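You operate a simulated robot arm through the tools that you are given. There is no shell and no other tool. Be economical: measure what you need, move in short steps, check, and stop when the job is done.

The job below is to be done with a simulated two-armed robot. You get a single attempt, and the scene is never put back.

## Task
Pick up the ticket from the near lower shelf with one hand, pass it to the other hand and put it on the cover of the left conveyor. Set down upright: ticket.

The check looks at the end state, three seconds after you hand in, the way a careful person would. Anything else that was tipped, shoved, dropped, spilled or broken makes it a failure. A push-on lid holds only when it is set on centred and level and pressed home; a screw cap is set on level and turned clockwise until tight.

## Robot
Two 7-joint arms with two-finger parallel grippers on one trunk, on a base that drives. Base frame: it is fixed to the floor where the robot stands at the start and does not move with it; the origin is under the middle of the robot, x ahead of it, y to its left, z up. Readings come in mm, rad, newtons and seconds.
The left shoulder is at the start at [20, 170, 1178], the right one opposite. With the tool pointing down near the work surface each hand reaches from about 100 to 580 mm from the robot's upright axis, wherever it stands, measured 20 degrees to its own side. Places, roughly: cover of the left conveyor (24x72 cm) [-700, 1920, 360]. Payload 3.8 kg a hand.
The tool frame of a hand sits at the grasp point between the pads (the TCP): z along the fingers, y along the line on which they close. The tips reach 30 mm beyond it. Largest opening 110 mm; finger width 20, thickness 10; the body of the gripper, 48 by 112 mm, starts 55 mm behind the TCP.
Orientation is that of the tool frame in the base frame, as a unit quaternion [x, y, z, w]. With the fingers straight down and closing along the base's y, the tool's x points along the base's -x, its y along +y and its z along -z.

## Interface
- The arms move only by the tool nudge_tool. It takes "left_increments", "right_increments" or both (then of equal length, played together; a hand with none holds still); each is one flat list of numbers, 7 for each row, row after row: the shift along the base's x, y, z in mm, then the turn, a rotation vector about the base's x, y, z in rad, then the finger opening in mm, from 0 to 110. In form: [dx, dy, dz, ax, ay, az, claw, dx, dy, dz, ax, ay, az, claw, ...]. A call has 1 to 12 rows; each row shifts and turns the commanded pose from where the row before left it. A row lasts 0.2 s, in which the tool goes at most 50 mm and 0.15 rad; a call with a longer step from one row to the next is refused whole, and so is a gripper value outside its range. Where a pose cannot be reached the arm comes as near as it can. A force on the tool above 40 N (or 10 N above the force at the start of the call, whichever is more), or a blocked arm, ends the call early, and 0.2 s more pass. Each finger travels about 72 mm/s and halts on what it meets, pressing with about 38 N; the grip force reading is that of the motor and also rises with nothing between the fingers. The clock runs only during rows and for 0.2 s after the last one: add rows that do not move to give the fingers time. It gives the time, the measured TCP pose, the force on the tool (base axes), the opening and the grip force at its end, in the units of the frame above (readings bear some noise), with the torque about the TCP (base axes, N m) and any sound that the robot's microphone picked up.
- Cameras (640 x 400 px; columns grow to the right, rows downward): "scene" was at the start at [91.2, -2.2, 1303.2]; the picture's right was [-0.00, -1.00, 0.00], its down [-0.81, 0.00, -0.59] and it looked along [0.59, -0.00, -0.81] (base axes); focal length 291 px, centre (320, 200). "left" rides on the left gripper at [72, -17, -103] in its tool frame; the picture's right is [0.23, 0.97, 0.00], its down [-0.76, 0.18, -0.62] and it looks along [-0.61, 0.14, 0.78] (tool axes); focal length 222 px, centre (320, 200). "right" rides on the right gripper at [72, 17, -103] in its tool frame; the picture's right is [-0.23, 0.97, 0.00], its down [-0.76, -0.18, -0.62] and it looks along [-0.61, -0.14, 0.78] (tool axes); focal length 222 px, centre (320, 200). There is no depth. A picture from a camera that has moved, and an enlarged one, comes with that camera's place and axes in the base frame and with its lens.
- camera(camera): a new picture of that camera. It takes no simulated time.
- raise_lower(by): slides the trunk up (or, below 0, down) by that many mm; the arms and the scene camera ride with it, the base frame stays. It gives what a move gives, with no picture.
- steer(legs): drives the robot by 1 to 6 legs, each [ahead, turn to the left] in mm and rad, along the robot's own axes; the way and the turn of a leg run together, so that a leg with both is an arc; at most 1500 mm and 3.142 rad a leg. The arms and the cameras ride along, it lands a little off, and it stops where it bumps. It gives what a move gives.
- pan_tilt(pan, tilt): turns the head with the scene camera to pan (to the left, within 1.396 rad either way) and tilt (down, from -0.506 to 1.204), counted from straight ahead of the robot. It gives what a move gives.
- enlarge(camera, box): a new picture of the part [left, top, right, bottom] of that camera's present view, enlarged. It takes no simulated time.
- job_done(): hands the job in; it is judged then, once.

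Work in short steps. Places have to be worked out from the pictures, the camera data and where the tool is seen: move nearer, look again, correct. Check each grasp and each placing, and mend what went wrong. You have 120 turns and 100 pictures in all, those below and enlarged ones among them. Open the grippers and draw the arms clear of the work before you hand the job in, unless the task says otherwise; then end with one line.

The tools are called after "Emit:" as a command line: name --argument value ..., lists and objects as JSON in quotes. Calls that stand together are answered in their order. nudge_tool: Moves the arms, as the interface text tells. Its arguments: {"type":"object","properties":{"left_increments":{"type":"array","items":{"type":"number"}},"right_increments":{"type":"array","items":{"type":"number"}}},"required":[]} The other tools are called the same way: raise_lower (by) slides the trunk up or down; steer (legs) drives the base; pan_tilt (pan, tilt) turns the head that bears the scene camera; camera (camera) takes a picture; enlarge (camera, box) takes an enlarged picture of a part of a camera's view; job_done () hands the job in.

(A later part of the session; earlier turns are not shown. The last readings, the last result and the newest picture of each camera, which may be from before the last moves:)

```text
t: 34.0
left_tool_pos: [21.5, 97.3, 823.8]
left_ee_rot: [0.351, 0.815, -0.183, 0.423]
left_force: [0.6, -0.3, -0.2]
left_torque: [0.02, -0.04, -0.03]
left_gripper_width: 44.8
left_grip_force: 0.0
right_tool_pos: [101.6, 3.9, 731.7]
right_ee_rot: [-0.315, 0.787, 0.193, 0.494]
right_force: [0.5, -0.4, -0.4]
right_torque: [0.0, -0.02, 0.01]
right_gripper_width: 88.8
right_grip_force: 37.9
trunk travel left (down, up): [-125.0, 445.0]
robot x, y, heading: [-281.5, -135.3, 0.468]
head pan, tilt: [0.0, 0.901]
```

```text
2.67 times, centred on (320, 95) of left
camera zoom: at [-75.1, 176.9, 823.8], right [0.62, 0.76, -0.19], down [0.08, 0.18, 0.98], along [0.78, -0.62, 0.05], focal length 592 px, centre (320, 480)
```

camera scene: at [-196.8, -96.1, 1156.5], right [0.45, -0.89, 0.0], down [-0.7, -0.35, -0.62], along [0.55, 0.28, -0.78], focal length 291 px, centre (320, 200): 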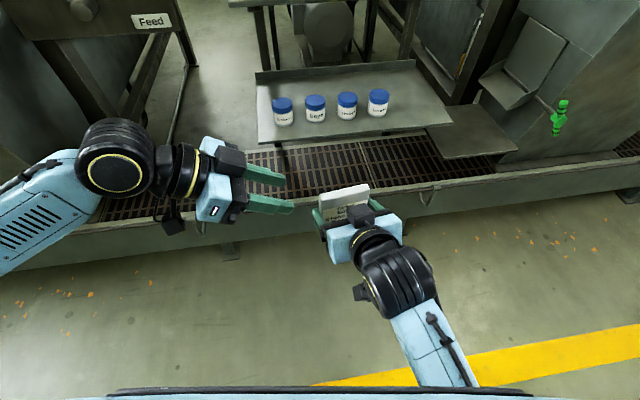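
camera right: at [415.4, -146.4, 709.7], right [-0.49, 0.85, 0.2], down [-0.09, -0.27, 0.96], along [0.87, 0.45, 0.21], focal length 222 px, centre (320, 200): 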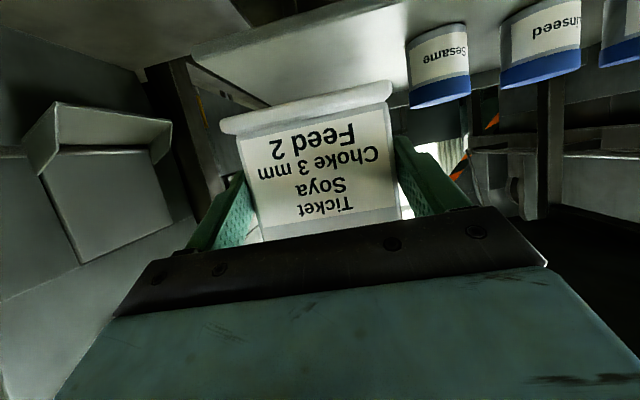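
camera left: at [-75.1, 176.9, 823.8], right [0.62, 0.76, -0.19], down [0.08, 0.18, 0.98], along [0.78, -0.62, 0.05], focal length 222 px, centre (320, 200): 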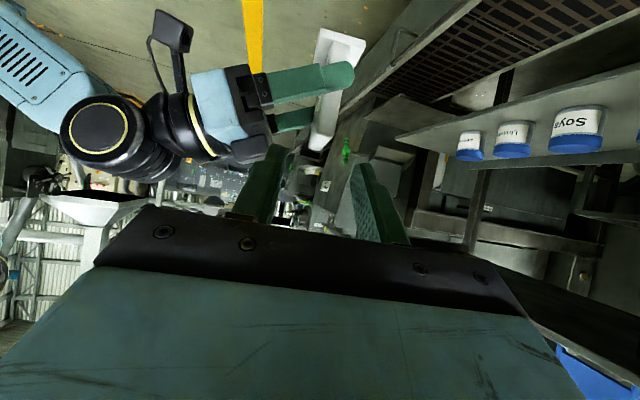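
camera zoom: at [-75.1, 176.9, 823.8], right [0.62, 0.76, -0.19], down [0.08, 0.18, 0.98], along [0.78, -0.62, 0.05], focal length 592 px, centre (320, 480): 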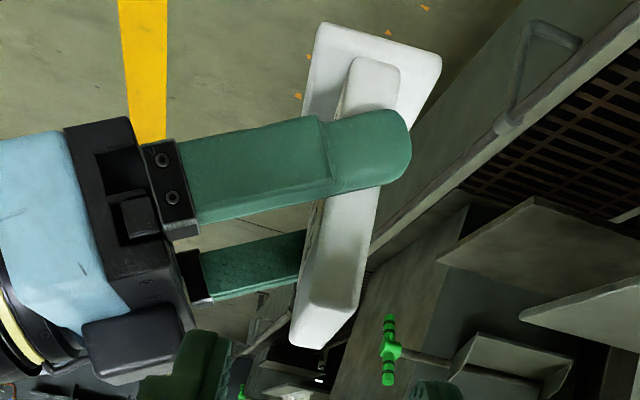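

The alignment agrees within 3 mm, and the right hand's top box clears. I narrow to 36 mm and slide in along the axis.

Emit:
nudge_tool --left_increments '[0, 0, 0, 0, 0, 0, 36, 12.8, -12.3, -12.4, 0, 0, 0, 36, 12.8, -12.3, -12.4, 0, 0, 0, 36, 12.8, -12.3, -12.4, 0, 0, 0, 36, 12.8, -12.3, -12.4, 0, 0, 0, 36, 12.8, -12.3, -12.4, 0, 0, 0, 36, 0, 0, 0, 0, 0, 0, 36]'

Emit:
enlarge --camera "scene" --box '[200, 120, 440, 270]'

Emit:
enlarge --camera "left" --box '[160, 20, 480, 220]'

```text
t: 35.6
left_tool_pos: [81.3, 38.4, 764.9]
left_ee_rot: [0.352, 0.815, -0.183, 0.423]
left_force: [0.1, 0.5, 0.4]
left_torque: [-0.01, -0.02, 0.03]
left_gripper_width: 36.0
left_grip_force: 0.1
right_tool_pos: [100.1, 3.6, 730.8]
right_ee_rot: [-0.315, 0.786, 0.194, 0.494]
right_force: [-0.1, 0.9, -0.1]
right_torque: [-0.01, -0.01, -0.03]
right_gripper_width: 88.8
right_grip_force: 37.7
trunk travel left (down, up): [-125.0, 445.0]
robot x, y, heading: [-281.5, -138.0, 0.472]
head pan, tilt: [0.0, 0.901]
```

```text
2.67 times, centred on (320, 195) of scene
camera zoom: at [-196.8, -96.1, 1156.5], right [0.45, -0.89, 0.0], down [-0.7, -0.35, -0.62], along [0.55, 0.28, -0.78], focal length 776 px, centre (320, 213)
```

zoom: 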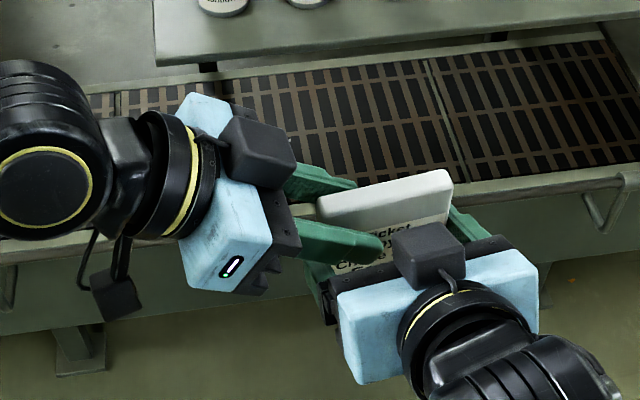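

```text
2.00 times, centred on (320, 120) of left
camera zoom: at [-15.0, 118.8, 765.1], right [0.62, 0.76, -0.19], down [0.08, 0.18, 0.98], along [0.78, -0.62, 0.05], focal length 444 px, centre (320, 360)
```

zoom: 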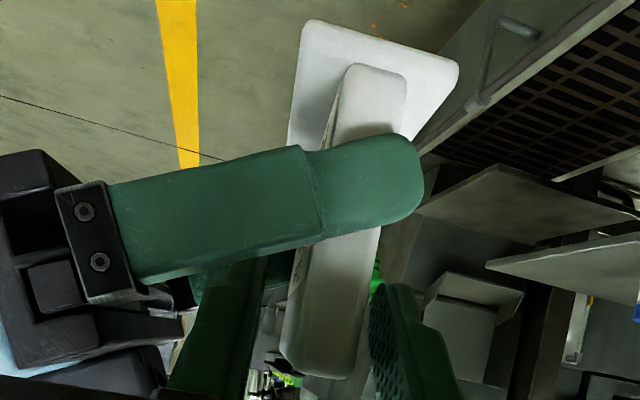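

The fingers straddle the plate and the plate sits about 2.5 mm toward the far finger. I centre on it and close.

Emit:
nudge_tool --left_increments '[1.6, 1.5, 0, 0, 0, 0, 36, 0, 0, 0, 0, 0, 0, 30, 0, 0, 0, 0, 0, 0, 24, 0, 0, 0, 0, 0, 0, 18, 0, 0, 0, 0, 0, 0, 10, 0, 0, 0, 0, 0, 0, 5, 0, 0, 0, 0, 0, 0, 5]'

Emit:
enlarge --camera "left" --box '[160, 20, 480, 220]'

```text
t: 37.2
left_tool_pos: [83.1, 39.7, 764.1]
left_ee_rot: [0.352, 0.814, -0.184, 0.424]
left_force: [-8.3, -5.8, 1.4]
left_torque: [-0.06, 0.04, -0.02]
left_gripper_width: 16.7
left_grip_force: 38.1
right_tool_pos: [100.7, 3.3, 733.1]
right_ee_rot: [-0.315, 0.787, 0.194, 0.494]
right_force: [7.5, 6.2, -1.9]
right_torque: [-0.22, 0.22, -0.36]
right_gripper_width: 88.6
right_grip_force: 38.3
trunk travel left (down, up): [-125.0, 445.0]
robot x, y, heading: [-281.7, -135.3, 0.474]
head pan, tilt: [0.0, 0.901]
```

```text
2.00 times, centred on (320, 120) of left
camera zoom: at [-13.5, 120.3, 764.4], right [0.62, 0.76, -0.19], down [0.08, 0.18, 0.98], along [0.78, -0.62, 0.05], focal length 444 px, centre (320, 360)
```

zoom: 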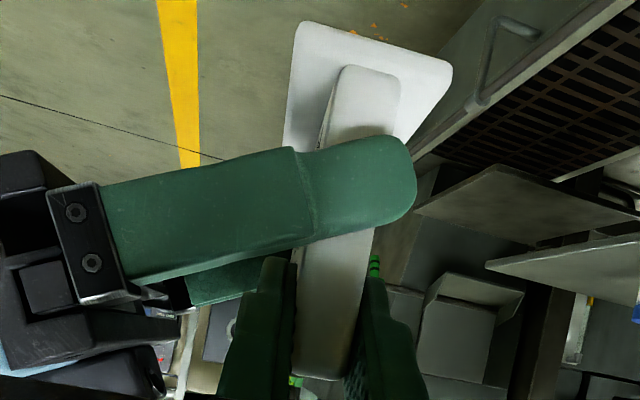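

The left hand holds the plate at 16.7 mm and 38 N. I open the right hand and check that the ticket stays put.

Emit:
nudge_tool --right_increments '[0, 0, 0, 0, 0, 0, 92, 0, 0, 0, 0, 0, 0, 98, 0, 0, 0, 0, 0, 0, 104, 0, 0, 0, 0, 0, 0, 108, 0, 0, 0, 0, 0, 0, 108]'

Emit:
enlarge --camera "scene" --box '[200, 120, 440, 270]'

Emit:
enlarge --camera "left" --box '[160, 20, 480, 220]'

```text
t: 38.4
left_tool_pos: [84.8, 42.5, 764.9]
left_ee_rot: [0.351, 0.815, -0.183, 0.424]
left_force: [-1.1, 0.2, 0.2]
left_torque: [-0.04, 0.0, -0.01]
left_gripper_width: 16.8
left_grip_force: 38.2
right_tool_pos: [100.2, 3.7, 733.0]
right_ee_rot: [-0.315, 0.787, 0.193, 0.495]
right_force: [-0.4, 0.0, -1.2]
right_torque: [-0.04, 0.0, 0.0]
right_gripper_width: 107.8
right_grip_force: 0.0
trunk travel left (down, up): [-125.0, 445.0]
robot x, y, heading: [-274.8, -138.0, 0.471]
head pan, tilt: [0.0, 0.901]
```

```text
2.67 times, centred on (320, 195) of scene
camera zoom: at [-196.9, -96.1, 1156.5], right [0.45, -0.89, 0.0], down [-0.7, -0.35, -0.62], along [0.55, 0.28, -0.78], focal length 776 px, centre (320, 213)
```

zoom: 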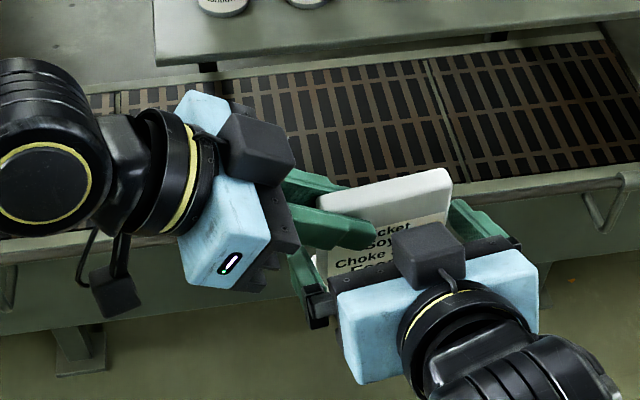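

```text
2.00 times, centred on (320, 120) of left
camera zoom: at [-13.2, 120.9, 764.5], right [0.62, 0.76, -0.19], down [0.08, 0.18, 0.98], along [0.78, -0.62, 0.05], focal length 444 px, centre (320, 360)
```

zoom: 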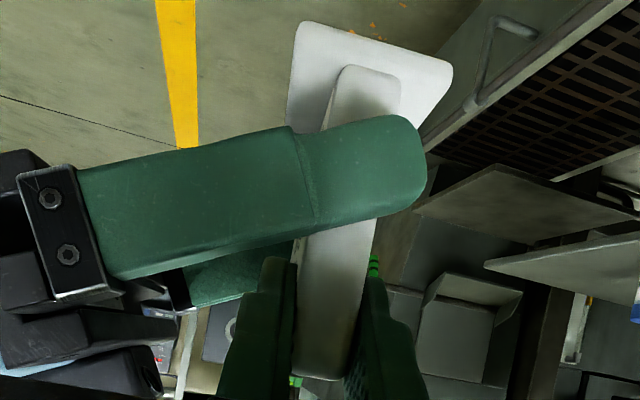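

The left hand alone holds the ticket. I withdraw the right hand straight back and then out to its own side.

Emit:
nudge_tool --right_increments '[-11, -10.3, 0, 0, 0, 0, 108, -18, -17, 0, 0, 0, 0, 108, -22, -20.6, 0, 0, 0, 0, 108, -22, -20.6, 0, 0, 0, 0, 108, 20, -40, 0, 0, 0, 0, 108, 20, -40, 0, 0, 0, 0, 108, 20, -40, 0, 0, 0, 0, 108, 20, -40, 0, 0, 0, 0, 108]'

Emit:
camera --camera "scene"

Emit:
camera --camera "left"

```text
t: 40.2
left_tool_pos: [85.4, 41.9, 764.5]
left_ee_rot: [0.351, 0.815, -0.183, 0.424]
left_force: [-0.2, 1.0, -0.3]
left_torque: [0.03, 0.05, 0.01]
left_gripper_width: 16.7
left_grip_force: 38.1
right_tool_pos: [105.4, -223.2, 729.5]
right_ee_rot: [-0.315, 0.787, 0.194, 0.494]
right_force: [0.2, 0.5, 0.0]
right_torque: [0.03, 0.0, 0.03]
right_gripper_width: 107.9
right_grip_force: 0.1
trunk travel left (down, up): [-125.0, 445.0]
robot x, y, heading: [-279.6, -139.6, 0.47]
head pan, tilt: [0.0, 0.901]
```

```text
59 pictures are left
camera scene: at [-196.8, -96.2, 1156.5], right [0.45, -0.89, 0.0], down [-0.7, -0.35, -0.62], along [0.55, 0.28, -0.78], focal length 291 px, centre (320, 200)
```

scene: 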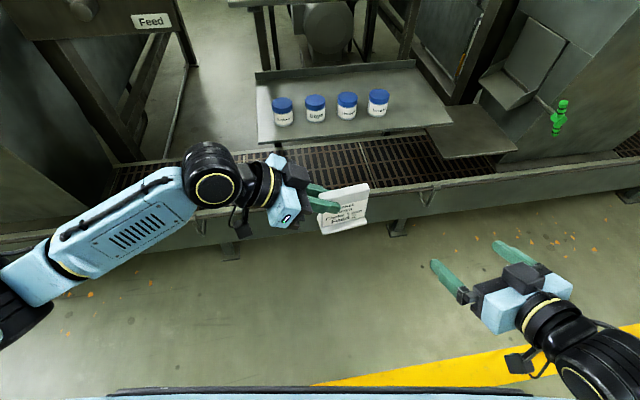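

```text
58 pictures are left
camera left: at [-13.1, 120.8, 764.5], right [0.62, 0.76, -0.19], down [0.08, 0.18, 0.98], along [0.78, -0.62, 0.05], focal length 222 px, centre (320, 200)
```

left: 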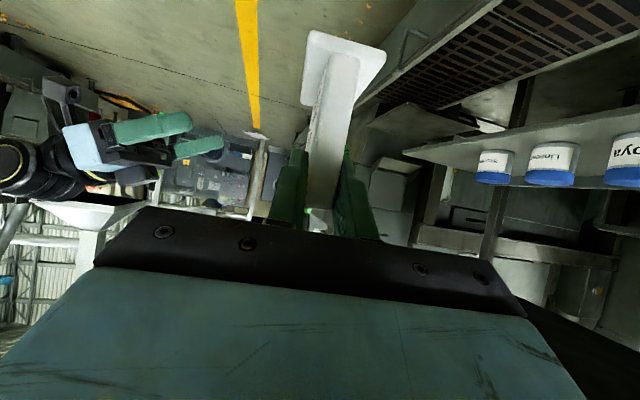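

The handover worked. Now I look toward the left conveyor to plan the drive.

Emit:
pan_tilt --pan 1.2 --tilt 0.5

Emit:
camera --camera "scene"

```text
t: 41.6
left_tool_pos: [83.8, 41.0, 764.8]
left_ee_rot: [0.35, 0.815, -0.183, 0.425]
left_force: [-0.2, 0.5, -0.6]
left_torque: [0.01, 0.04, -0.03]
left_gripper_width: 17.0
left_grip_force: 38.4
right_tool_pos: [105.3, -222.5, 728.1]
right_ee_rot: [-0.315, 0.787, 0.193, 0.494]
right_force: [0.2, -0.1, 0.4]
right_torque: [0.0, -0.01, -0.04]
right_gripper_width: 107.9
right_grip_force: 0.0
trunk travel left (down, up): [-125.0, 445.0]
robot x, y, heading: [-279.5, -139.2, 0.468]
head pan, tilt: [1.201, 0.499]
```

```text
57 pictures are left
camera scene: at [-273.2, -39.7, 1190.4], right [1.0, 0.1, 0.0], down [0.05, -0.48, -0.88], along [-0.09, 0.87, -0.48], focal length 291 px, centre (320, 200)
```

scene: 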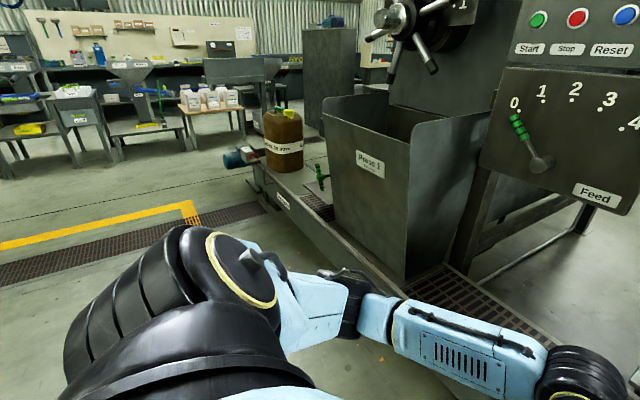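

The conveyor lies along the same line as the bench, with a brown canister on it near (-740, 1935). I turn toward a stand point in front of it.

Emit:
steer --legs '[[0, 1.54]]'

Emit:
pan_tilt --pan 0 --tilt 0.5

Emit:
camera --camera "scene"

```text
t: 45.8
left_tool_pos: [-453.6, 229.9, 763.8]
left_ee_rot: [-0.321, 0.827, 0.166, 0.43]
left_force: [0.3, -0.3, 1.0]
left_torque: [0.0, 0.0, 0.0]
left_gripper_width: 16.9
left_grip_force: 38.1
right_tool_pos: [-189.7, 245.4, 728.3]
right_ee_rot: [0.777, -0.339, -0.485, -0.215]
right_force: [-0.4, 0.2, 0.0]
right_torque: [0.01, -0.01, 0.02]
right_gripper_width: 108.0
right_grip_force: 0.0
trunk travel left (down, up): [-125.0, 445.0]
robot x, y, heading: [-278.2, -134.7, 2.023]
head pan, tilt: [1.201, 0.499]
```

```text
t: 47.2
left_tool_pos: [-454.2, 230.1, 764.9]
left_ee_rot: [-0.321, 0.827, 0.167, 0.43]
left_force: [0.0, 0.6, 0.5]
left_torque: [-0.01, -0.01, -0.04]
left_gripper_width: 17.4
left_grip_force: 37.9
right_tool_pos: [-188.7, 246.4, 728.3]
right_ee_rot: [0.776, -0.339, -0.485, -0.216]
right_force: [-0.8, -0.1, -0.3]
right_torque: [0.04, 0.03, 0.01]
right_gripper_width: 107.9
right_grip_force: 0.0
trunk travel left (down, up): [-125.0, 445.0]
robot x, y, heading: [-281.9, -140.3, 2.021]
head pan, tilt: [0.0, 0.499]
```

```text
56 pictures are left
camera scene: at [-332.1, -39.1, 1190.4], right [0.9, 0.44, 0.0], down [0.21, -0.43, -0.88], along [-0.39, 0.79, -0.48], focal length 291 px, centre (320, 200)
```

scene: 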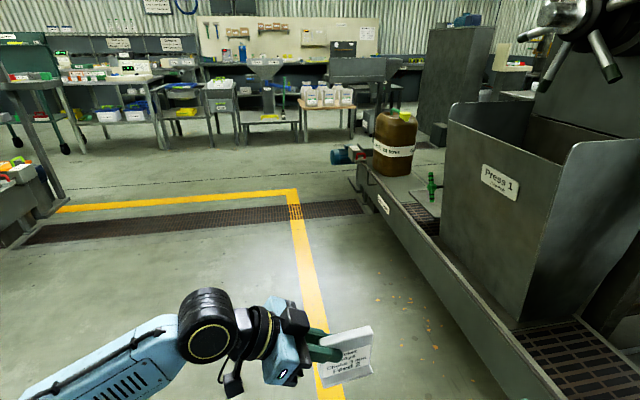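

The floor toward the conveyor is clear. I turn slightly more left to keep distance from the press and drive most of the way.

Emit:
steer --legs '[[0, 0.1], [1450, 0]]'

Emit:
pan_tilt --pan -0.8 --tilt 0.7

Emit:
camera --camera "scene"

```text
t: 55.0
left_tool_pos: [-1281.4, 1449.6, 765.7]
left_ee_rot: [-0.371, 0.806, 0.192, 0.42]
left_force: [-0.4, 1.2, -0.2]
left_torque: [-0.02, 0.02, 0.01]
left_gripper_width: 16.8
left_grip_force: 37.7
right_tool_pos: [-1020.8, 1499.0, 728.4]
right_ee_rot: [0.796, -0.292, -0.497, -0.186]
right_force: [1.0, -0.5, -0.3]
right_torque: [0.04, -0.04, 0.04]
right_gripper_width: 108.1
right_grip_force: 0.1
trunk travel left (down, up): [-125.0, 445.0]
robot x, y, heading: [-1066.9, 1103.8, 2.147]
head pan, tilt: [0.0, 0.499]
```

```text
t: 56.1
left_tool_pos: [-1281.9, 1450.4, 764.6]
left_ee_rot: [-0.371, 0.806, 0.192, 0.419]
left_force: [0.1, 0.5, -0.1]
left_torque: [-0.01, 0.04, -0.02]
left_gripper_width: 17.0
left_grip_force: 38.0
right_tool_pos: [-1021.5, 1497.2, 729.2]
right_ee_rot: [0.795, -0.292, -0.497, -0.187]
right_force: [0.8, 0.2, 0.0]
right_torque: [0.04, -0.01, 0.0]
right_gripper_width: 108.2
right_grip_force: 0.1
trunk travel left (down, up): [-125.0, 445.0]
robot x, y, heading: [-1067.5, 1107.7, 2.146]
head pan, tilt: [-0.799, 0.7]
```

```text
55 pictures are left
camera scene: at [-1061.0, 1204.6, 1172.7], right [0.97, -0.22, 0.0], down [-0.14, -0.63, -0.77], along [0.17, 0.75, -0.64], focal length 291 px, centre (320, 200)
```

scene: 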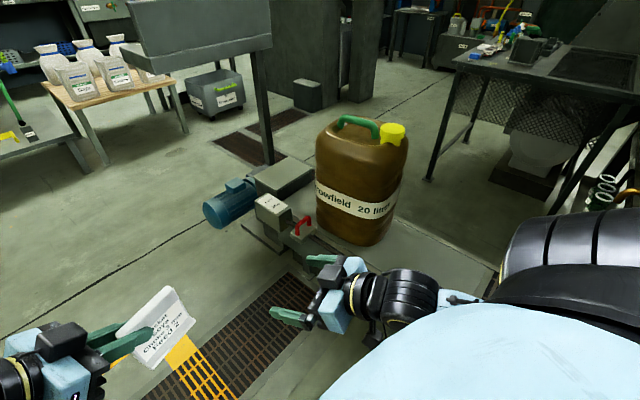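

The canister stands at about (-750, 1960), and the free part of the cover lies to its right. I move to a point well back from the conveyor and turn to face it there, so the sweep stays clear of the canister.

Emit:
steer --legs '[[0, -0.285], [300, 0]]'

Emit:
steer --legs '[[0, -1.26]]'

Emit:
pan_tilt --pan 0 --tilt 0.7

Emit:
camera --camera "scene"

```text
t: 59.1
left_tool_pos: [-1260.1, 1780.6, 765.6]
left_ee_rot: [-0.252, 0.851, 0.13, 0.443]
left_force: [-0.3, 0.4, 0.1]
left_torque: [-0.02, 0.02, 0.01]
left_gripper_width: 17.0
left_grip_force: 38.6
right_tool_pos: [-996.7, 1752.3, 728.9]
right_ee_rot: [0.746, -0.402, -0.465, -0.255]
right_force: [-0.7, -0.2, 0.1]
right_torque: [-0.02, 0.01, 0.04]
right_gripper_width: 107.9
right_grip_force: 0.1
trunk travel left (down, up): [-125.0, 445.0]
robot x, y, heading: [-1145.8, 1389.3, 1.855]
head pan, tilt: [-0.799, 0.7]
```

```text
t: 62.6
left_tool_pos: [-811.5, 1612.0, 764.6]
left_ee_rot: [0.298, 0.836, -0.155, 0.435]
left_force: [0.6, 0.5, -0.4]
left_torque: [0.0, 0.05, 0.0]
left_gripper_width: 16.7
left_grip_force: 38.3
right_tool_pos: [-756.8, 1353.2, 728.3]
right_ee_rot: [-0.364, 0.765, 0.224, 0.481]
right_force: [-0.1, -0.4, -1.0]
right_torque: [-0.02, -0.03, -0.03]
right_gripper_width: 108.0
right_grip_force: 0.0
trunk travel left (down, up): [-125.0, 445.0]
robot x, y, heading: [-1150.2, 1389.8, 0.597]
head pan, tilt: [-0.799, 0.7]
```

```text
t: 63.8
left_tool_pos: [-810.8, 1612.6, 763.6]
left_ee_rot: [0.297, 0.836, -0.155, 0.434]
left_force: [0.0, 0.0, -0.2]
left_torque: [0.02, 0.02, 0.02]
left_gripper_width: 17.0
left_grip_force: 38.0
right_tool_pos: [-756.3, 1353.2, 728.6]
right_ee_rot: [-0.365, 0.765, 0.225, 0.481]
right_force: [-0.3, 0.2, -0.2]
right_torque: [0.01, 0.01, -0.03]
right_gripper_width: 107.9
right_grip_force: 0.1
trunk travel left (down, up): [-125.0, 445.0]
robot x, y, heading: [-1150.1, 1386.1, 0.598]
head pan, tilt: [0.0, 0.7]
```

```text
54 pictures are left
camera scene: at [-1064.6, 1446.2, 1172.7], right [0.56, -0.83, 0.0], down [-0.53, -0.36, -0.76], along [0.63, 0.43, -0.64], focal length 291 px, centre (320, 200)
```

scene: 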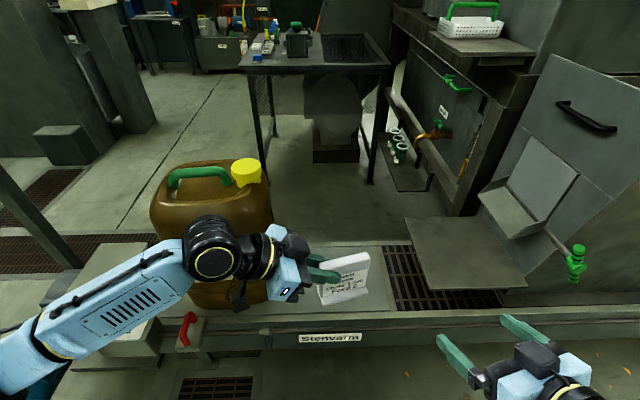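

The cover's free stretch lies between the canister and the grating. If the hand comes in from the left it would meet the canister, so I turn the left hand about the vertical until its fingers point forward and down.

Emit:
nudge_tool --left_increments '[0, 0, 0, 0, 0, 0.14, 5, 0, 0, 0, 0, 0, 0.14, 5, 0, 0, 0, 0, 0, 0.14, 5, 0, 0, 0, 0, 0, 0.14, 5, 0, 0, 0, 0, 0, 0.14, 5, 0, 0, 0, 0, 0, 0.14, 5, 0, 0, 0, 0, 0, 0.14, 5, 0, 0, 0, 0, 0, 0.14, 5, 0, 0, 0, 0, 0, 0.14, 5]'

Emit:
camera --camera "scene"

```text
t: 65.8
left_tool_pos: [-810.7, 1611.9, 763.7]
left_ee_rot: [-0.253, 0.85, 0.131, 0.442]
left_force: [0.7, -0.3, -0.3]
left_torque: [0.03, 0.01, 0.0]
left_gripper_width: 16.9
left_grip_force: 38.3
right_tool_pos: [-756.6, 1353.0, 727.9]
right_ee_rot: [-0.364, 0.765, 0.225, 0.481]
right_force: [0.3, 0.5, 0.0]
right_torque: [0.02, -0.01, -0.03]
right_gripper_width: 107.8
right_grip_force: 0.1
trunk travel left (down, up): [-125.0, 445.0]
robot x, y, heading: [-1154.2, 1386.3, 0.597]
head pan, tilt: [0.0, 0.7]
```

```text
53 pictures are left
camera scene: at [-1064.5, 1446.2, 1172.7], right [0.56, -0.83, 0.0], down [-0.53, -0.36, -0.76], along [0.63, 0.43, -0.64], focal length 291 px, centre (320, 200)
```

scene: 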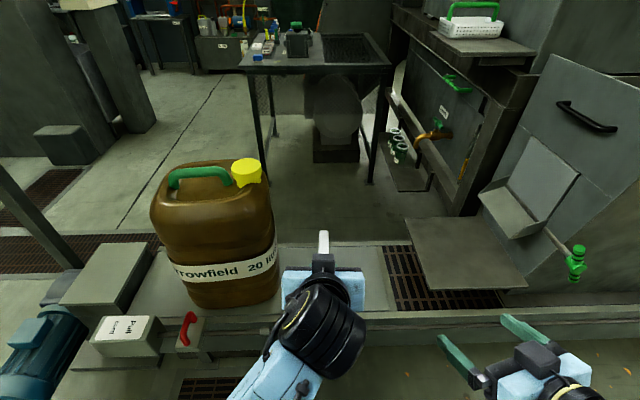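

The hand now points forward and down with the plate edge-on. I drive forward toward the conveyor.

Emit:
steer --legs '[[190, 0]]'

Emit:
pan_tilt --pan 0 --tilt 0.95

Emit:
camera --camera "scene"

Emit:
camera --camera "right"

```text
t: 67.3
left_tool_pos: [-655.1, 1716.6, 766.6]
left_ee_rot: [-0.251, 0.851, 0.131, 0.442]
left_force: [-0.1, -0.1, -1.3]
left_torque: [-0.02, 0.0, -0.02]
left_gripper_width: 17.1
left_grip_force: 38.1
right_tool_pos: [-601.1, 1458.3, 729.2]
right_ee_rot: [-0.364, 0.765, 0.224, 0.481]
right_force: [0.5, 1.2, 0.3]
right_torque: [0.01, -0.01, -0.03]
right_gripper_width: 107.9
right_grip_force: 0.1
trunk travel left (down, up): [-125.0, 445.0]
robot x, y, heading: [-989.9, 1490.9, 0.595]
head pan, tilt: [0.0, 0.7]
```

```text
t: 68.1
left_tool_pos: [-655.4, 1717.2, 765.7]
left_ee_rot: [-0.25, 0.851, 0.129, 0.443]
left_force: [-0.7, 0.0, 0.4]
left_torque: [-0.01, -0.01, -0.03]
left_gripper_width: 16.9
left_grip_force: 37.9
right_tool_pos: [-601.5, 1458.1, 729.4]
right_ee_rot: [-0.363, 0.766, 0.223, 0.482]
right_force: [0.0, -0.2, -0.2]
right_torque: [0.01, 0.01, -0.03]
right_gripper_width: 108.1
right_grip_force: 0.1
trunk travel left (down, up): [-125.0, 445.0]
robot x, y, heading: [-997.4, 1496.5, 0.597]
head pan, tilt: [0.0, 0.949]
```

```text
52 pictures are left
camera scene: at [-919.7, 1544.5, 1152.9], right [0.56, -0.83, 0.0], down [-0.67, -0.46, -0.58], along [0.48, 0.33, -0.81], focal length 291 px, centre (320, 200)
```

scene: 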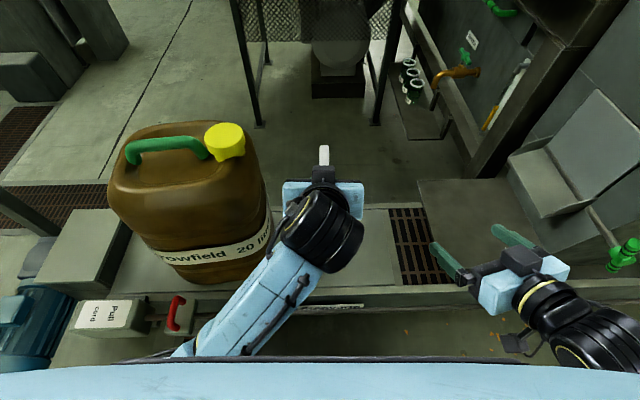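

```text
51 pictures are left
camera right: at [-693.6, 1373.9, 708.9], right [-0.69, 0.69, 0.2], down [-0.01, -0.29, 0.96], along [0.72, 0.66, 0.21], focal length 222 px, centre (320, 200)
```

right: 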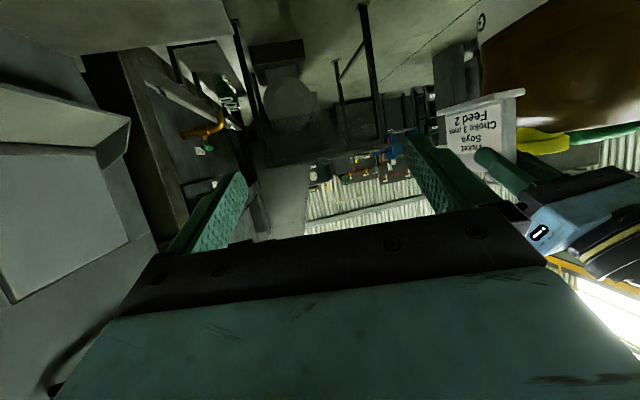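

The base is in place without contact. I zoom on the cover area to judge its front edge and the surface height.

Emit:
enlarge --camera "scene" --box '[240, 170, 440, 320]'

Emit:
camera --camera "left"

```text
2.67 times, centred on (340, 245) of scene
camera zoom: at [-919.7, 1544.5, 1152.9], right [0.56, -0.83, 0.0], down [-0.67, -0.46, -0.58], along [0.48, 0.33, -0.81], focal length 776 px, centre (267, 80)
```

zoom: 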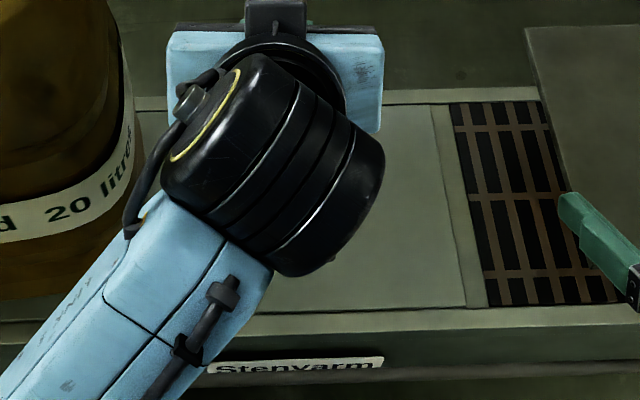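

```text
49 pictures are left
camera left: at [-750.7, 1633.8, 764.7], right [-0.64, 0.75, -0.19], down [-0.16, 0.11, 0.98], along [0.75, 0.65, 0.05], focal length 222 px, centre (320, 200)
```

left: 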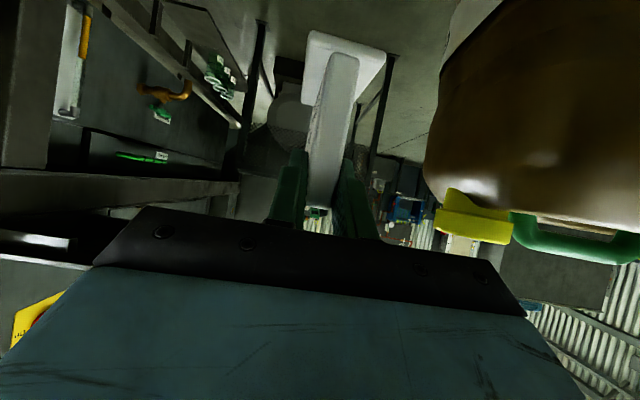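

The cover is a flat plate with a lip almost flush at the front, and the spot right of the canister is free. I shift the ticket 50 mm over it and descend to about 90 mm above the surface.

Emit:
nudge_tool --left_increments '[25, 3, 0, 0, 0, 0, 5, 26, 2, 0, 0, 0, 0, 5, 0, 0, -30, 0, 0, 0, 5, 0, 0, -35, 0, 0, 0, 5, 0, 0, -35, 0, 0, 0, 5, 0, 0, -35, 0, 0, 0, 5, 0, 0, -35, 0, 0, 0, 5, 0, 0, -35, 0, 0, 0, 5, 0, 0, -35, 0, 0, 0, 5, 0, 0, 0, 0, 0, 0, 5]'

Emit:
camera --camera "scene"

Emit:
camera --camera "left"

Emit:
camera --camera "right"

```text
t: 70.3
left_tool_pos: [-603.2, 1721.0, 523.7]
left_ee_rot: [-0.25, 0.851, 0.129, 0.442]
left_force: [0.1, -0.2, 0.9]
left_torque: [-0.01, 0.03, 0.01]
left_gripper_width: 17.0
left_grip_force: 38.3
right_tool_pos: [-600.3, 1458.9, 728.8]
right_ee_rot: [-0.364, 0.766, 0.224, 0.481]
right_force: [0.1, -0.3, 0.4]
right_torque: [-0.01, 0.02, 0.0]
right_gripper_width: 108.1
right_grip_force: 0.0
trunk travel left (down, up): [-125.0, 445.0]
robot x, y, heading: [-993.9, 1492.8, 0.593]
head pan, tilt: [0.0, 0.949]
```

```text
48 pictures are left
camera scene: at [-919.7, 1544.5, 1152.9], right [0.56, -0.83, 0.0], down [-0.67, -0.46, -0.58], along [0.48, 0.33, -0.81], focal length 291 px, centre (320, 200)
```

scene: 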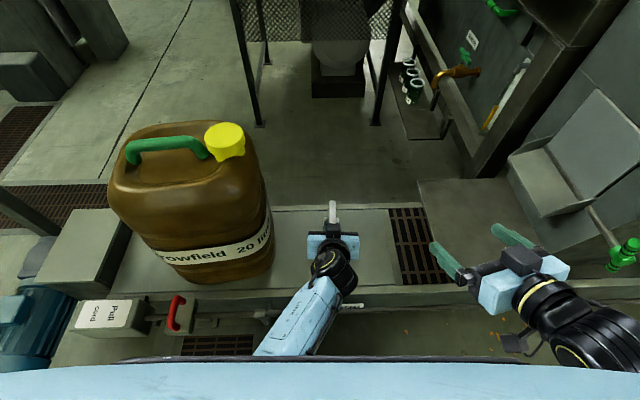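

```text
47 pictures are left
camera left: at [-699.0, 1639.5, 523.4], right [-0.64, 0.75, -0.19], down [-0.16, 0.11, 0.98], along [0.75, 0.65, 0.05], focal length 222 px, centre (320, 200)
```

left: 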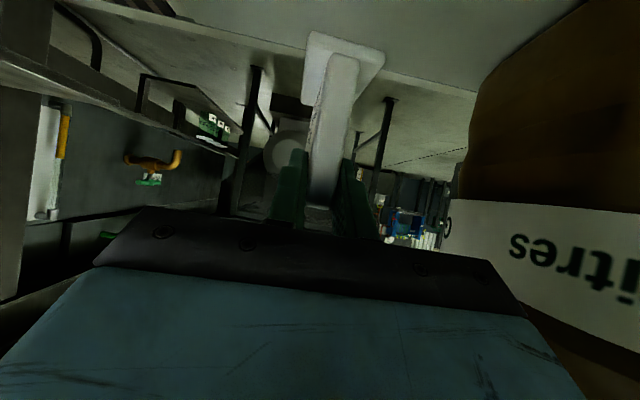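

```text
46 pictures are left
camera right: at [-693.6, 1373.9, 708.9], right [-0.69, 0.7, 0.2], down [-0.01, -0.29, 0.96], along [0.72, 0.66, 0.21], focal length 222 px, centre (320, 200)
```

right: 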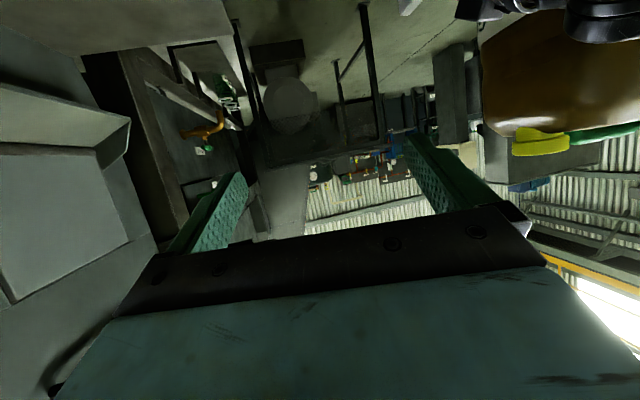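

The ticket is centred over the free part of the cover. I go down most of the way and then feel for contact in small steps.

Emit:
nudge_tool --left_increments '[0, 0, -20, 0, 0, 0, 5, 0, 0, -20, 0, 0, 0, 5, 0, 0, -15, 0, 0, 0, 5, 0, 0, -10, 0, 0, 0, 5, 0, 0, -5, 0, 0, 0, 5, 0, 0, 0, 0, 0, 0, 5]'

Emit:
camera --camera "left"

Emit:
enlarge --camera "scene" --box '[240, 170, 440, 320]'

```text
t: 71.7
left_tool_pos: [-603.8, 1723.2, 454.8]
left_ee_rot: [-0.25, 0.851, 0.13, 0.443]
left_force: [-0.1, 0.6, -0.1]
left_torque: [-0.01, 0.05, 0.0]
left_gripper_width: 16.6
left_grip_force: 38.1
right_tool_pos: [-601.3, 1457.3, 728.8]
right_ee_rot: [-0.363, 0.766, 0.224, 0.481]
right_force: [0.9, -0.2, -0.3]
right_torque: [0.0, -0.03, -0.02]
right_gripper_width: 108.1
right_grip_force: 0.0
trunk travel left (down, up): [-125.0, 445.0]
robot x, y, heading: [-994.3, 1494.0, 0.599]
head pan, tilt: [0.0, 0.949]
```

```text
45 pictures are left
camera left: at [-699.4, 1640.6, 454.0], right [-0.64, 0.75, -0.19], down [-0.16, 0.11, 0.98], along [0.75, 0.65, 0.05], focal length 222 px, centre (320, 200)
```

left: 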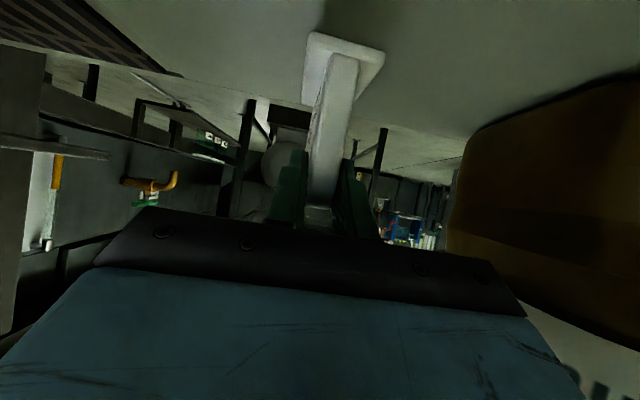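

```text
2.67 times, centred on (340, 245) of scene
camera zoom: at [-919.7, 1544.5, 1152.9], right [0.56, -0.83, 0.0], down [-0.67, -0.46, -0.58], along [0.48, 0.33, -0.81], focal length 776 px, centre (267, 80)
```

zoom: 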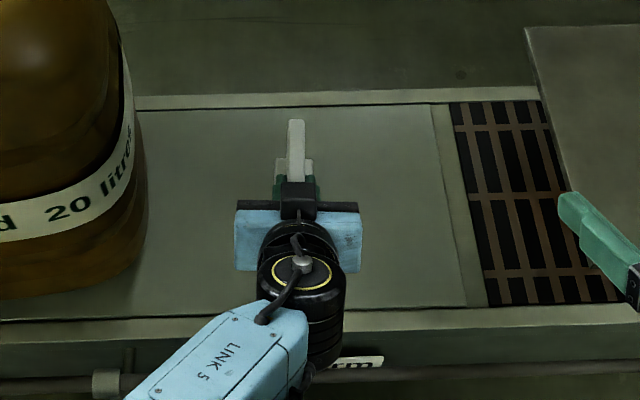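

The approach is clean. I lower in 3 mm rows and watch the force.

Emit:
nudge_tool --left_increments '[0, 0, -4, 0, 0, 0, 5, 0, 0, -3, 0, 0, 0, 5, 0, 0, -3, 0, 0, 0, 5, 0, 0, -3, 0, 0, 0, 5, 0, 0, 0, 0, 0, 0, 5]'

Emit:
nudge_tool --left_increments '[0, 0, -2, 0, 0, 0, 5, 0, 0, -2, 0, 0, 0, 5, 0, 0, 0, 0, 0, 0, 5]'

```text
t: 72.9
left_tool_pos: [-604.2, 1722.5, 440.3]
left_ee_rot: [-0.251, 0.851, 0.13, 0.442]
left_force: [-0.4, -0.1, 0.0]
left_torque: [-0.01, 0.01, 0.02]
left_gripper_width: 17.1
left_grip_force: 38.0
right_tool_pos: [-601.7, 1458.1, 728.6]
right_ee_rot: [-0.364, 0.765, 0.224, 0.481]
right_force: [0.7, 0.1, -0.3]
right_torque: [-0.04, 0.0, 0.02]
right_gripper_width: 108.0
right_grip_force: 0.1
trunk travel left (down, up): [-125.0, 445.0]
robot x, y, heading: [-989.8, 1491.3, 0.601]
head pan, tilt: [0.0, 0.949]
```

```text
t: 73.7
left_tool_pos: [-604.1, 1721.8, 437.7]
left_ee_rot: [-0.252, 0.851, 0.131, 0.442]
left_force: [-0.9, 1.0, 0.2]
left_torque: [-0.01, 0.0, -0.01]
left_gripper_width: 16.8
left_grip_force: 37.7
right_tool_pos: [-600.4, 1456.6, 727.7]
right_ee_rot: [-0.364, 0.766, 0.224, 0.481]
right_force: [-1.0, 0.3, 0.5]
right_torque: [0.03, 0.0, -0.05]
right_gripper_width: 108.2
right_grip_force: 0.1
trunk travel left (down, up): [-125.0, 445.0]
robot x, y, heading: [-992.2, 1492.8, 0.598]
head pan, tilt: [0.0, 0.949]
```

There is no contact yet at z≈438, so I continue in 1.5 mm rows.

Emit:
nudge_tool --left_increments '[0, 0, -1.5, 0, 0, 0, 5, 0, 0, -1.5, 0, 0, 0, 5, 0, 0, 0, 0, 0, 0, 5]'

Emit:
enlarge --camera "left" --box '[260, 0, 420, 100]'

```text
t: 74.5
left_tool_pos: [-604.1, 1722.3, 435.5]
left_ee_rot: [-0.251, 0.851, 0.129, 0.443]
left_force: [0.7, -0.3, 0.3]
left_torque: [0.03, 0.0, 0.04]
left_gripper_width: 16.9
left_grip_force: 38.2
right_tool_pos: [-600.6, 1457.8, 727.8]
right_ee_rot: [-0.364, 0.765, 0.224, 0.481]
right_force: [-0.2, -0.3, 0.2]
right_torque: [0.01, 0.0, 0.01]
right_gripper_width: 107.9
right_grip_force: 0.0
trunk travel left (down, up): [-125.0, 445.0]
robot x, y, heading: [-994.4, 1492.9, 0.595]
head pan, tilt: [0.0, 0.949]
```

```text
4.00 times, centred on (340, 50) of left
camera zoom: at [-700.1, 1638.4, 434.9], right [-0.64, 0.75, -0.19], down [-0.16, 0.11, 0.98], along [0.75, 0.65, 0.05], focal length 888 px, centre (240, 800)
```

zoom: 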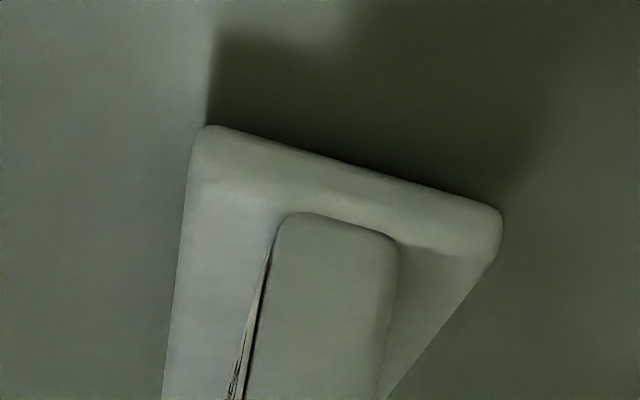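

The foot's shadow shows it is very near the surface but not touching yet, so I keep going.

Emit:
nudge_tool --left_increments '[0, 0, -1.5, 0, 0, 0, 5, 0, 0, -1.5, 0, 0, 0, 5, 0, 0, 0, 0, 0, 0, 5]'

Emit:
enlarge --camera "left" --box '[260, 0, 420, 100]'

```text
t: 75.3
left_tool_pos: [-604.2, 1721.0, 432.8]
left_ee_rot: [-0.251, 0.851, 0.13, 0.443]
left_force: [-0.2, -1.0, 0.1]
left_torque: [-0.02, 0.04, -0.03]
left_gripper_width: 17.1
left_grip_force: 38.2
right_tool_pos: [-602.6, 1459.5, 729.2]
right_ee_rot: [-0.364, 0.766, 0.224, 0.481]
right_force: [0.3, -0.1, -0.1]
right_torque: [0.0, 0.05, 0.02]
right_gripper_width: 108.0
right_grip_force: 0.0
trunk travel left (down, up): [-125.0, 445.0]
robot x, y, heading: [-996.3, 1493.5, 0.597]
head pan, tilt: [0.0, 0.949]
```

```text
4.00 times, centred on (340, 50) of left
camera zoom: at [-699.8, 1638.2, 431.7], right [-0.64, 0.75, -0.19], down [-0.16, 0.11, 0.98], along [0.75, 0.65, 0.05], focal length 888 px, centre (240, 800)
```

zoom: 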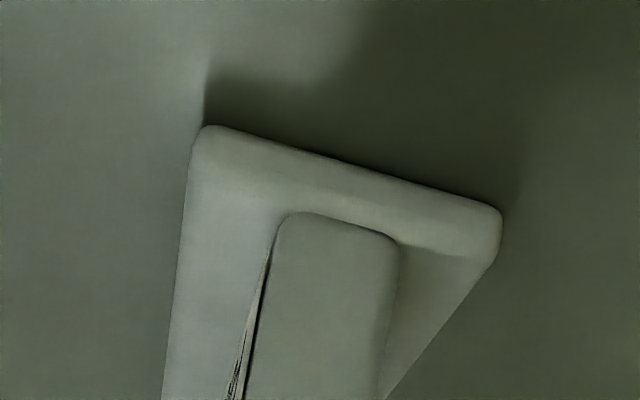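

The shadow gap shrank from about 95 px to about 55 px over 3 mm, leaving about 4 mm. I continue in 1 mm rows.

Emit:
nudge_tool --left_increments '[0, 0, -1.5, 0, 0, 0, 5, 0, 0, -1, 0, 0, 0, 5, 0, 0, -1, 0, 0, 0, 5, 0, 0, 0, 0, 0, 0, 5]'

Emit:
enlarge --camera "left" --box '[260, 0, 420, 100]'

```text
t: 76.3
left_tool_pos: [-606.8, 1725.7, 429.3]
left_ee_rot: [-0.249, 0.851, 0.132, 0.444]
left_force: [3.7, -11.8, 33.6]
left_torque: [-0.32, -0.52, -0.11]
left_gripper_width: 17.2
left_grip_force: 38.1
right_tool_pos: [-601.5, 1456.7, 729.9]
right_ee_rot: [-0.364, 0.765, 0.224, 0.481]
right_force: [0.2, -0.3, 0.3]
right_torque: [0.0, 0.01, 0.03]
right_gripper_width: 107.9
right_grip_force: 0.0
trunk travel left (down, up): [-125.0, 445.0]
robot x, y, heading: [-993.4, 1491.2, 0.595]
head pan, tilt: [0.0, 0.949]
```

```text
4.00 times, centred on (340, 50) of left
camera zoom: at [-702.0, 1642.4, 427.7], right [-0.64, 0.75, -0.18], down [-0.16, 0.1, 0.98], along [0.75, 0.65, 0.05], focal length 888 px, centre (240, 800)
```

zoom: 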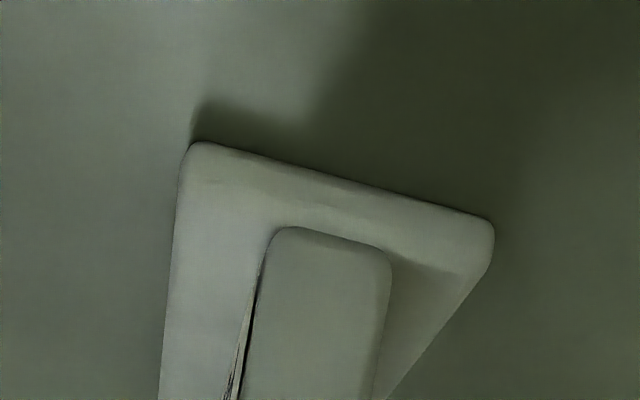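

There is contact at 34 N, and the torque places it at the foot, so the ticket is on the surface. I ease up about 1 mm to relieve the press before releasing.

Emit:
nudge_tool --left_increments '[0, 0, 0.7, 0, 0, 0, 5, 0, 0, 0, 0, 0, 0, 5]'

Emit:
enlarge --camera "left" --box '[240, 0, 480, 150]'

Emit:
enlarge --camera "scene" --box '[280, 190, 400, 265]'

```text
t: 76.9
left_tool_pos: [-604.4, 1724.2, 428.3]
left_ee_rot: [-0.252, 0.851, 0.131, 0.443]
left_force: [0.1, 0.5, 0.3]
left_torque: [-0.02, 0.01, 0.02]
left_gripper_width: 17.2
left_grip_force: 38.2
right_tool_pos: [-601.8, 1458.7, 727.6]
right_ee_rot: [-0.364, 0.765, 0.225, 0.481]
right_force: [0.4, -0.6, -1.0]
right_torque: [0.0, 0.03, -0.02]
right_gripper_width: 108.0
right_grip_force: 0.1
trunk travel left (down, up): [-125.0, 445.0]
robot x, y, heading: [-991.4, 1493.6, 0.595]
head pan, tilt: [0.0, 0.949]
```

```text
2.67 times, centred on (360, 75) of left
camera zoom: at [-699.8, 1641.0, 428.9], right [-0.64, 0.75, -0.19], down [-0.16, 0.11, 0.98], along [0.75, 0.66, 0.05], focal length 592 px, centre (213, 533)
```

zoom: 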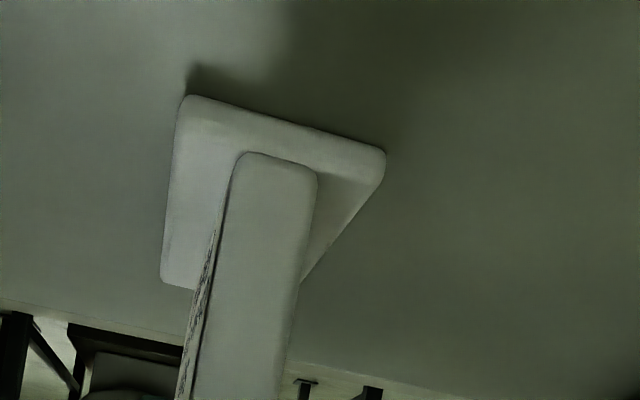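

```text
5.33 times, centred on (340, 228) of scene
camera zoom: at [-919.7, 1544.7, 1152.7], right [0.56, -0.83, 0.0], down [-0.67, -0.46, -0.58], along [0.48, 0.33, -0.81], focal length 1552 px, centre (213, 53)
```

zoom: 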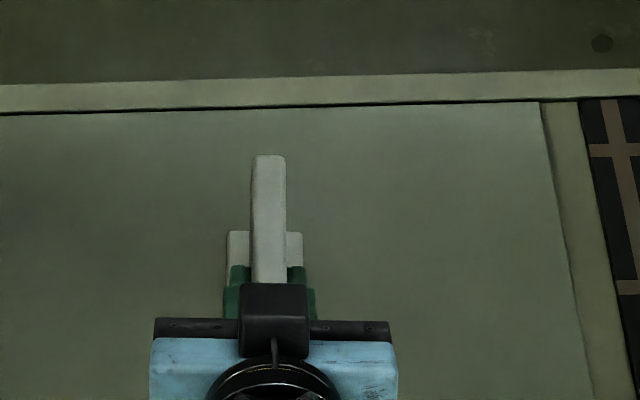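

The force is gone with the foot less than 1 mm off the surface. I touch down lightly and open the fingers slowly.

Emit:
nudge_tool --left_increments '[0, 0, -0.4, 0, 0, 0, 5, 0, 0, 0, 0, 0, 0, 18, 0, 0, 0, 0, 0, 0, 22, 0, 0, 0, 0, 0, 0, 28, 0, 0, 0, 0, 0, 0, 36, 0, 0, 0, 0, 0, 0, 44, 0, 0, 0, 0, 0, 0, 44]'

Emit:
enlarge --camera "left" --box '[240, 0, 480, 150]'

```text
t: 78.5
left_tool_pos: [-612.3, 1733.6, 421.4]
left_ee_rot: [-0.251, 0.852, 0.139, 0.438]
left_force: [-0.1, 0.1, 0.5]
left_torque: [0.02, 0.0, 0.0]
left_gripper_width: 44.2
left_grip_force: 0.1
right_tool_pos: [-602.0, 1458.1, 728.1]
right_ee_rot: [-0.364, 0.765, 0.224, 0.481]
right_force: [-0.2, 0.8, -0.2]
right_torque: [0.04, 0.05, -0.01]
right_gripper_width: 107.9
right_grip_force: 0.0
trunk travel left (down, up): [-125.0, 445.0]
robot x, y, heading: [-996.3, 1494.1, 0.599]
head pan, tilt: [0.0, 0.949]
```

```text
2.67 times, centred on (360, 75) of left
camera zoom: at [-707.0, 1649.8, 422.2], right [-0.65, 0.74, -0.17], down [-0.15, 0.1, 0.98], along [0.75, 0.66, 0.05], focal length 592 px, centre (213, 533)
```

zoom: 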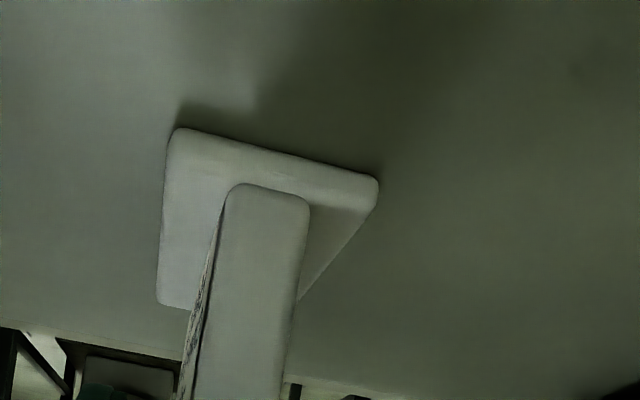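

The hand shifted about 12 mm sideways when it released. I check where the ticket stands relative to the fingers.

Emit:
camera --camera "left"

Emit:
enlarge --camera "scene" --box '[240, 170, 440, 320]'

```text
37 pictures are left
camera left: at [-707.0, 1649.8, 422.2], right [-0.65, 0.74, -0.17], down [-0.15, 0.1, 0.98], along [0.75, 0.66, 0.05], focal length 222 px, centre (320, 200)
```

left: 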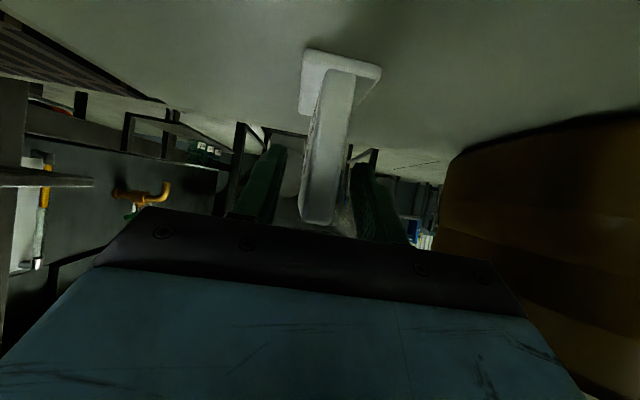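

```text
2.67 times, centred on (340, 245) of scene
camera zoom: at [-919.7, 1544.5, 1152.9], right [0.56, -0.83, 0.0], down [-0.67, -0.46, -0.58], along [0.48, 0.33, -0.81], focal length 776 px, centre (267, 80)
```

zoom: 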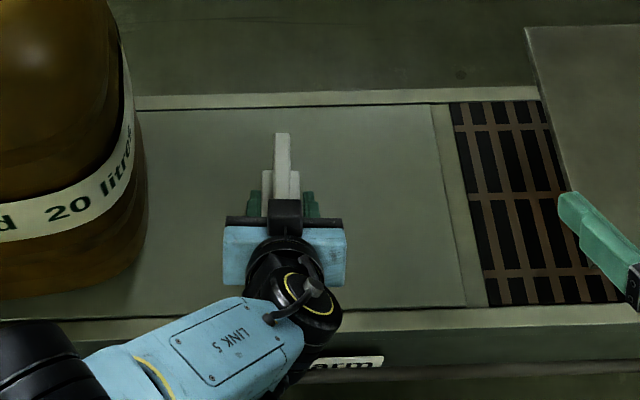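

The ticket stands upright and centred between the open fingers. I retract along the finger axis in small steps and watch for drift.

Emit:
nudge_tool --left_increments '[-5, -3.2, 4.2, 0, 0, 0, 44, -7, -4.5, 5.8, 0, 0, 0, 44, 0, 0, 0, 0, 0, 0, 44]'

Emit:
enlarge --camera "scene" --box '[240, 170, 440, 320]'

```text
t: 79.3
left_tool_pos: [-614.9, 1712.7, 440.4]
left_ee_rot: [-0.25, 0.851, 0.129, 0.443]
left_force: [0.0, -0.4, -0.2]
left_torque: [-0.01, 0.0, 0.01]
left_gripper_width: 43.9
left_grip_force: 0.0
right_tool_pos: [-601.1, 1458.1, 728.2]
right_ee_rot: [-0.363, 0.766, 0.224, 0.481]
right_force: [0.2, 0.2, 0.3]
right_torque: [0.02, 0.01, -0.01]
right_gripper_width: 108.2
right_grip_force: 0.0
trunk travel left (down, up): [-125.0, 445.0]
robot x, y, heading: [-996.1, 1491.9, 0.597]
head pan, tilt: [0.0, 0.949]
```

```text
2.67 times, centred on (340, 245) of scene
camera zoom: at [-919.7, 1544.5, 1152.9], right [0.56, -0.83, 0.0], down [-0.67, -0.46, -0.58], along [0.48, 0.33, -0.81], focal length 776 px, centre (267, 80)
```

zoom: 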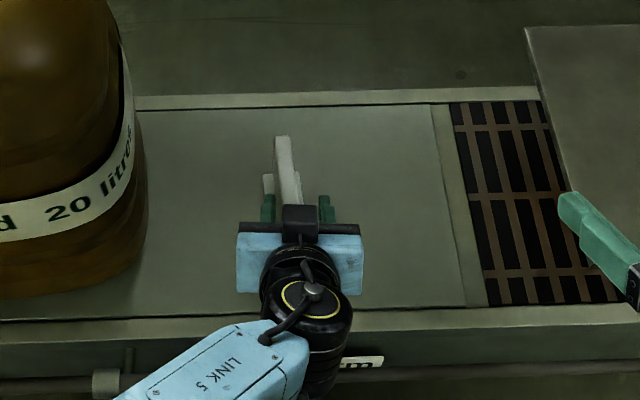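

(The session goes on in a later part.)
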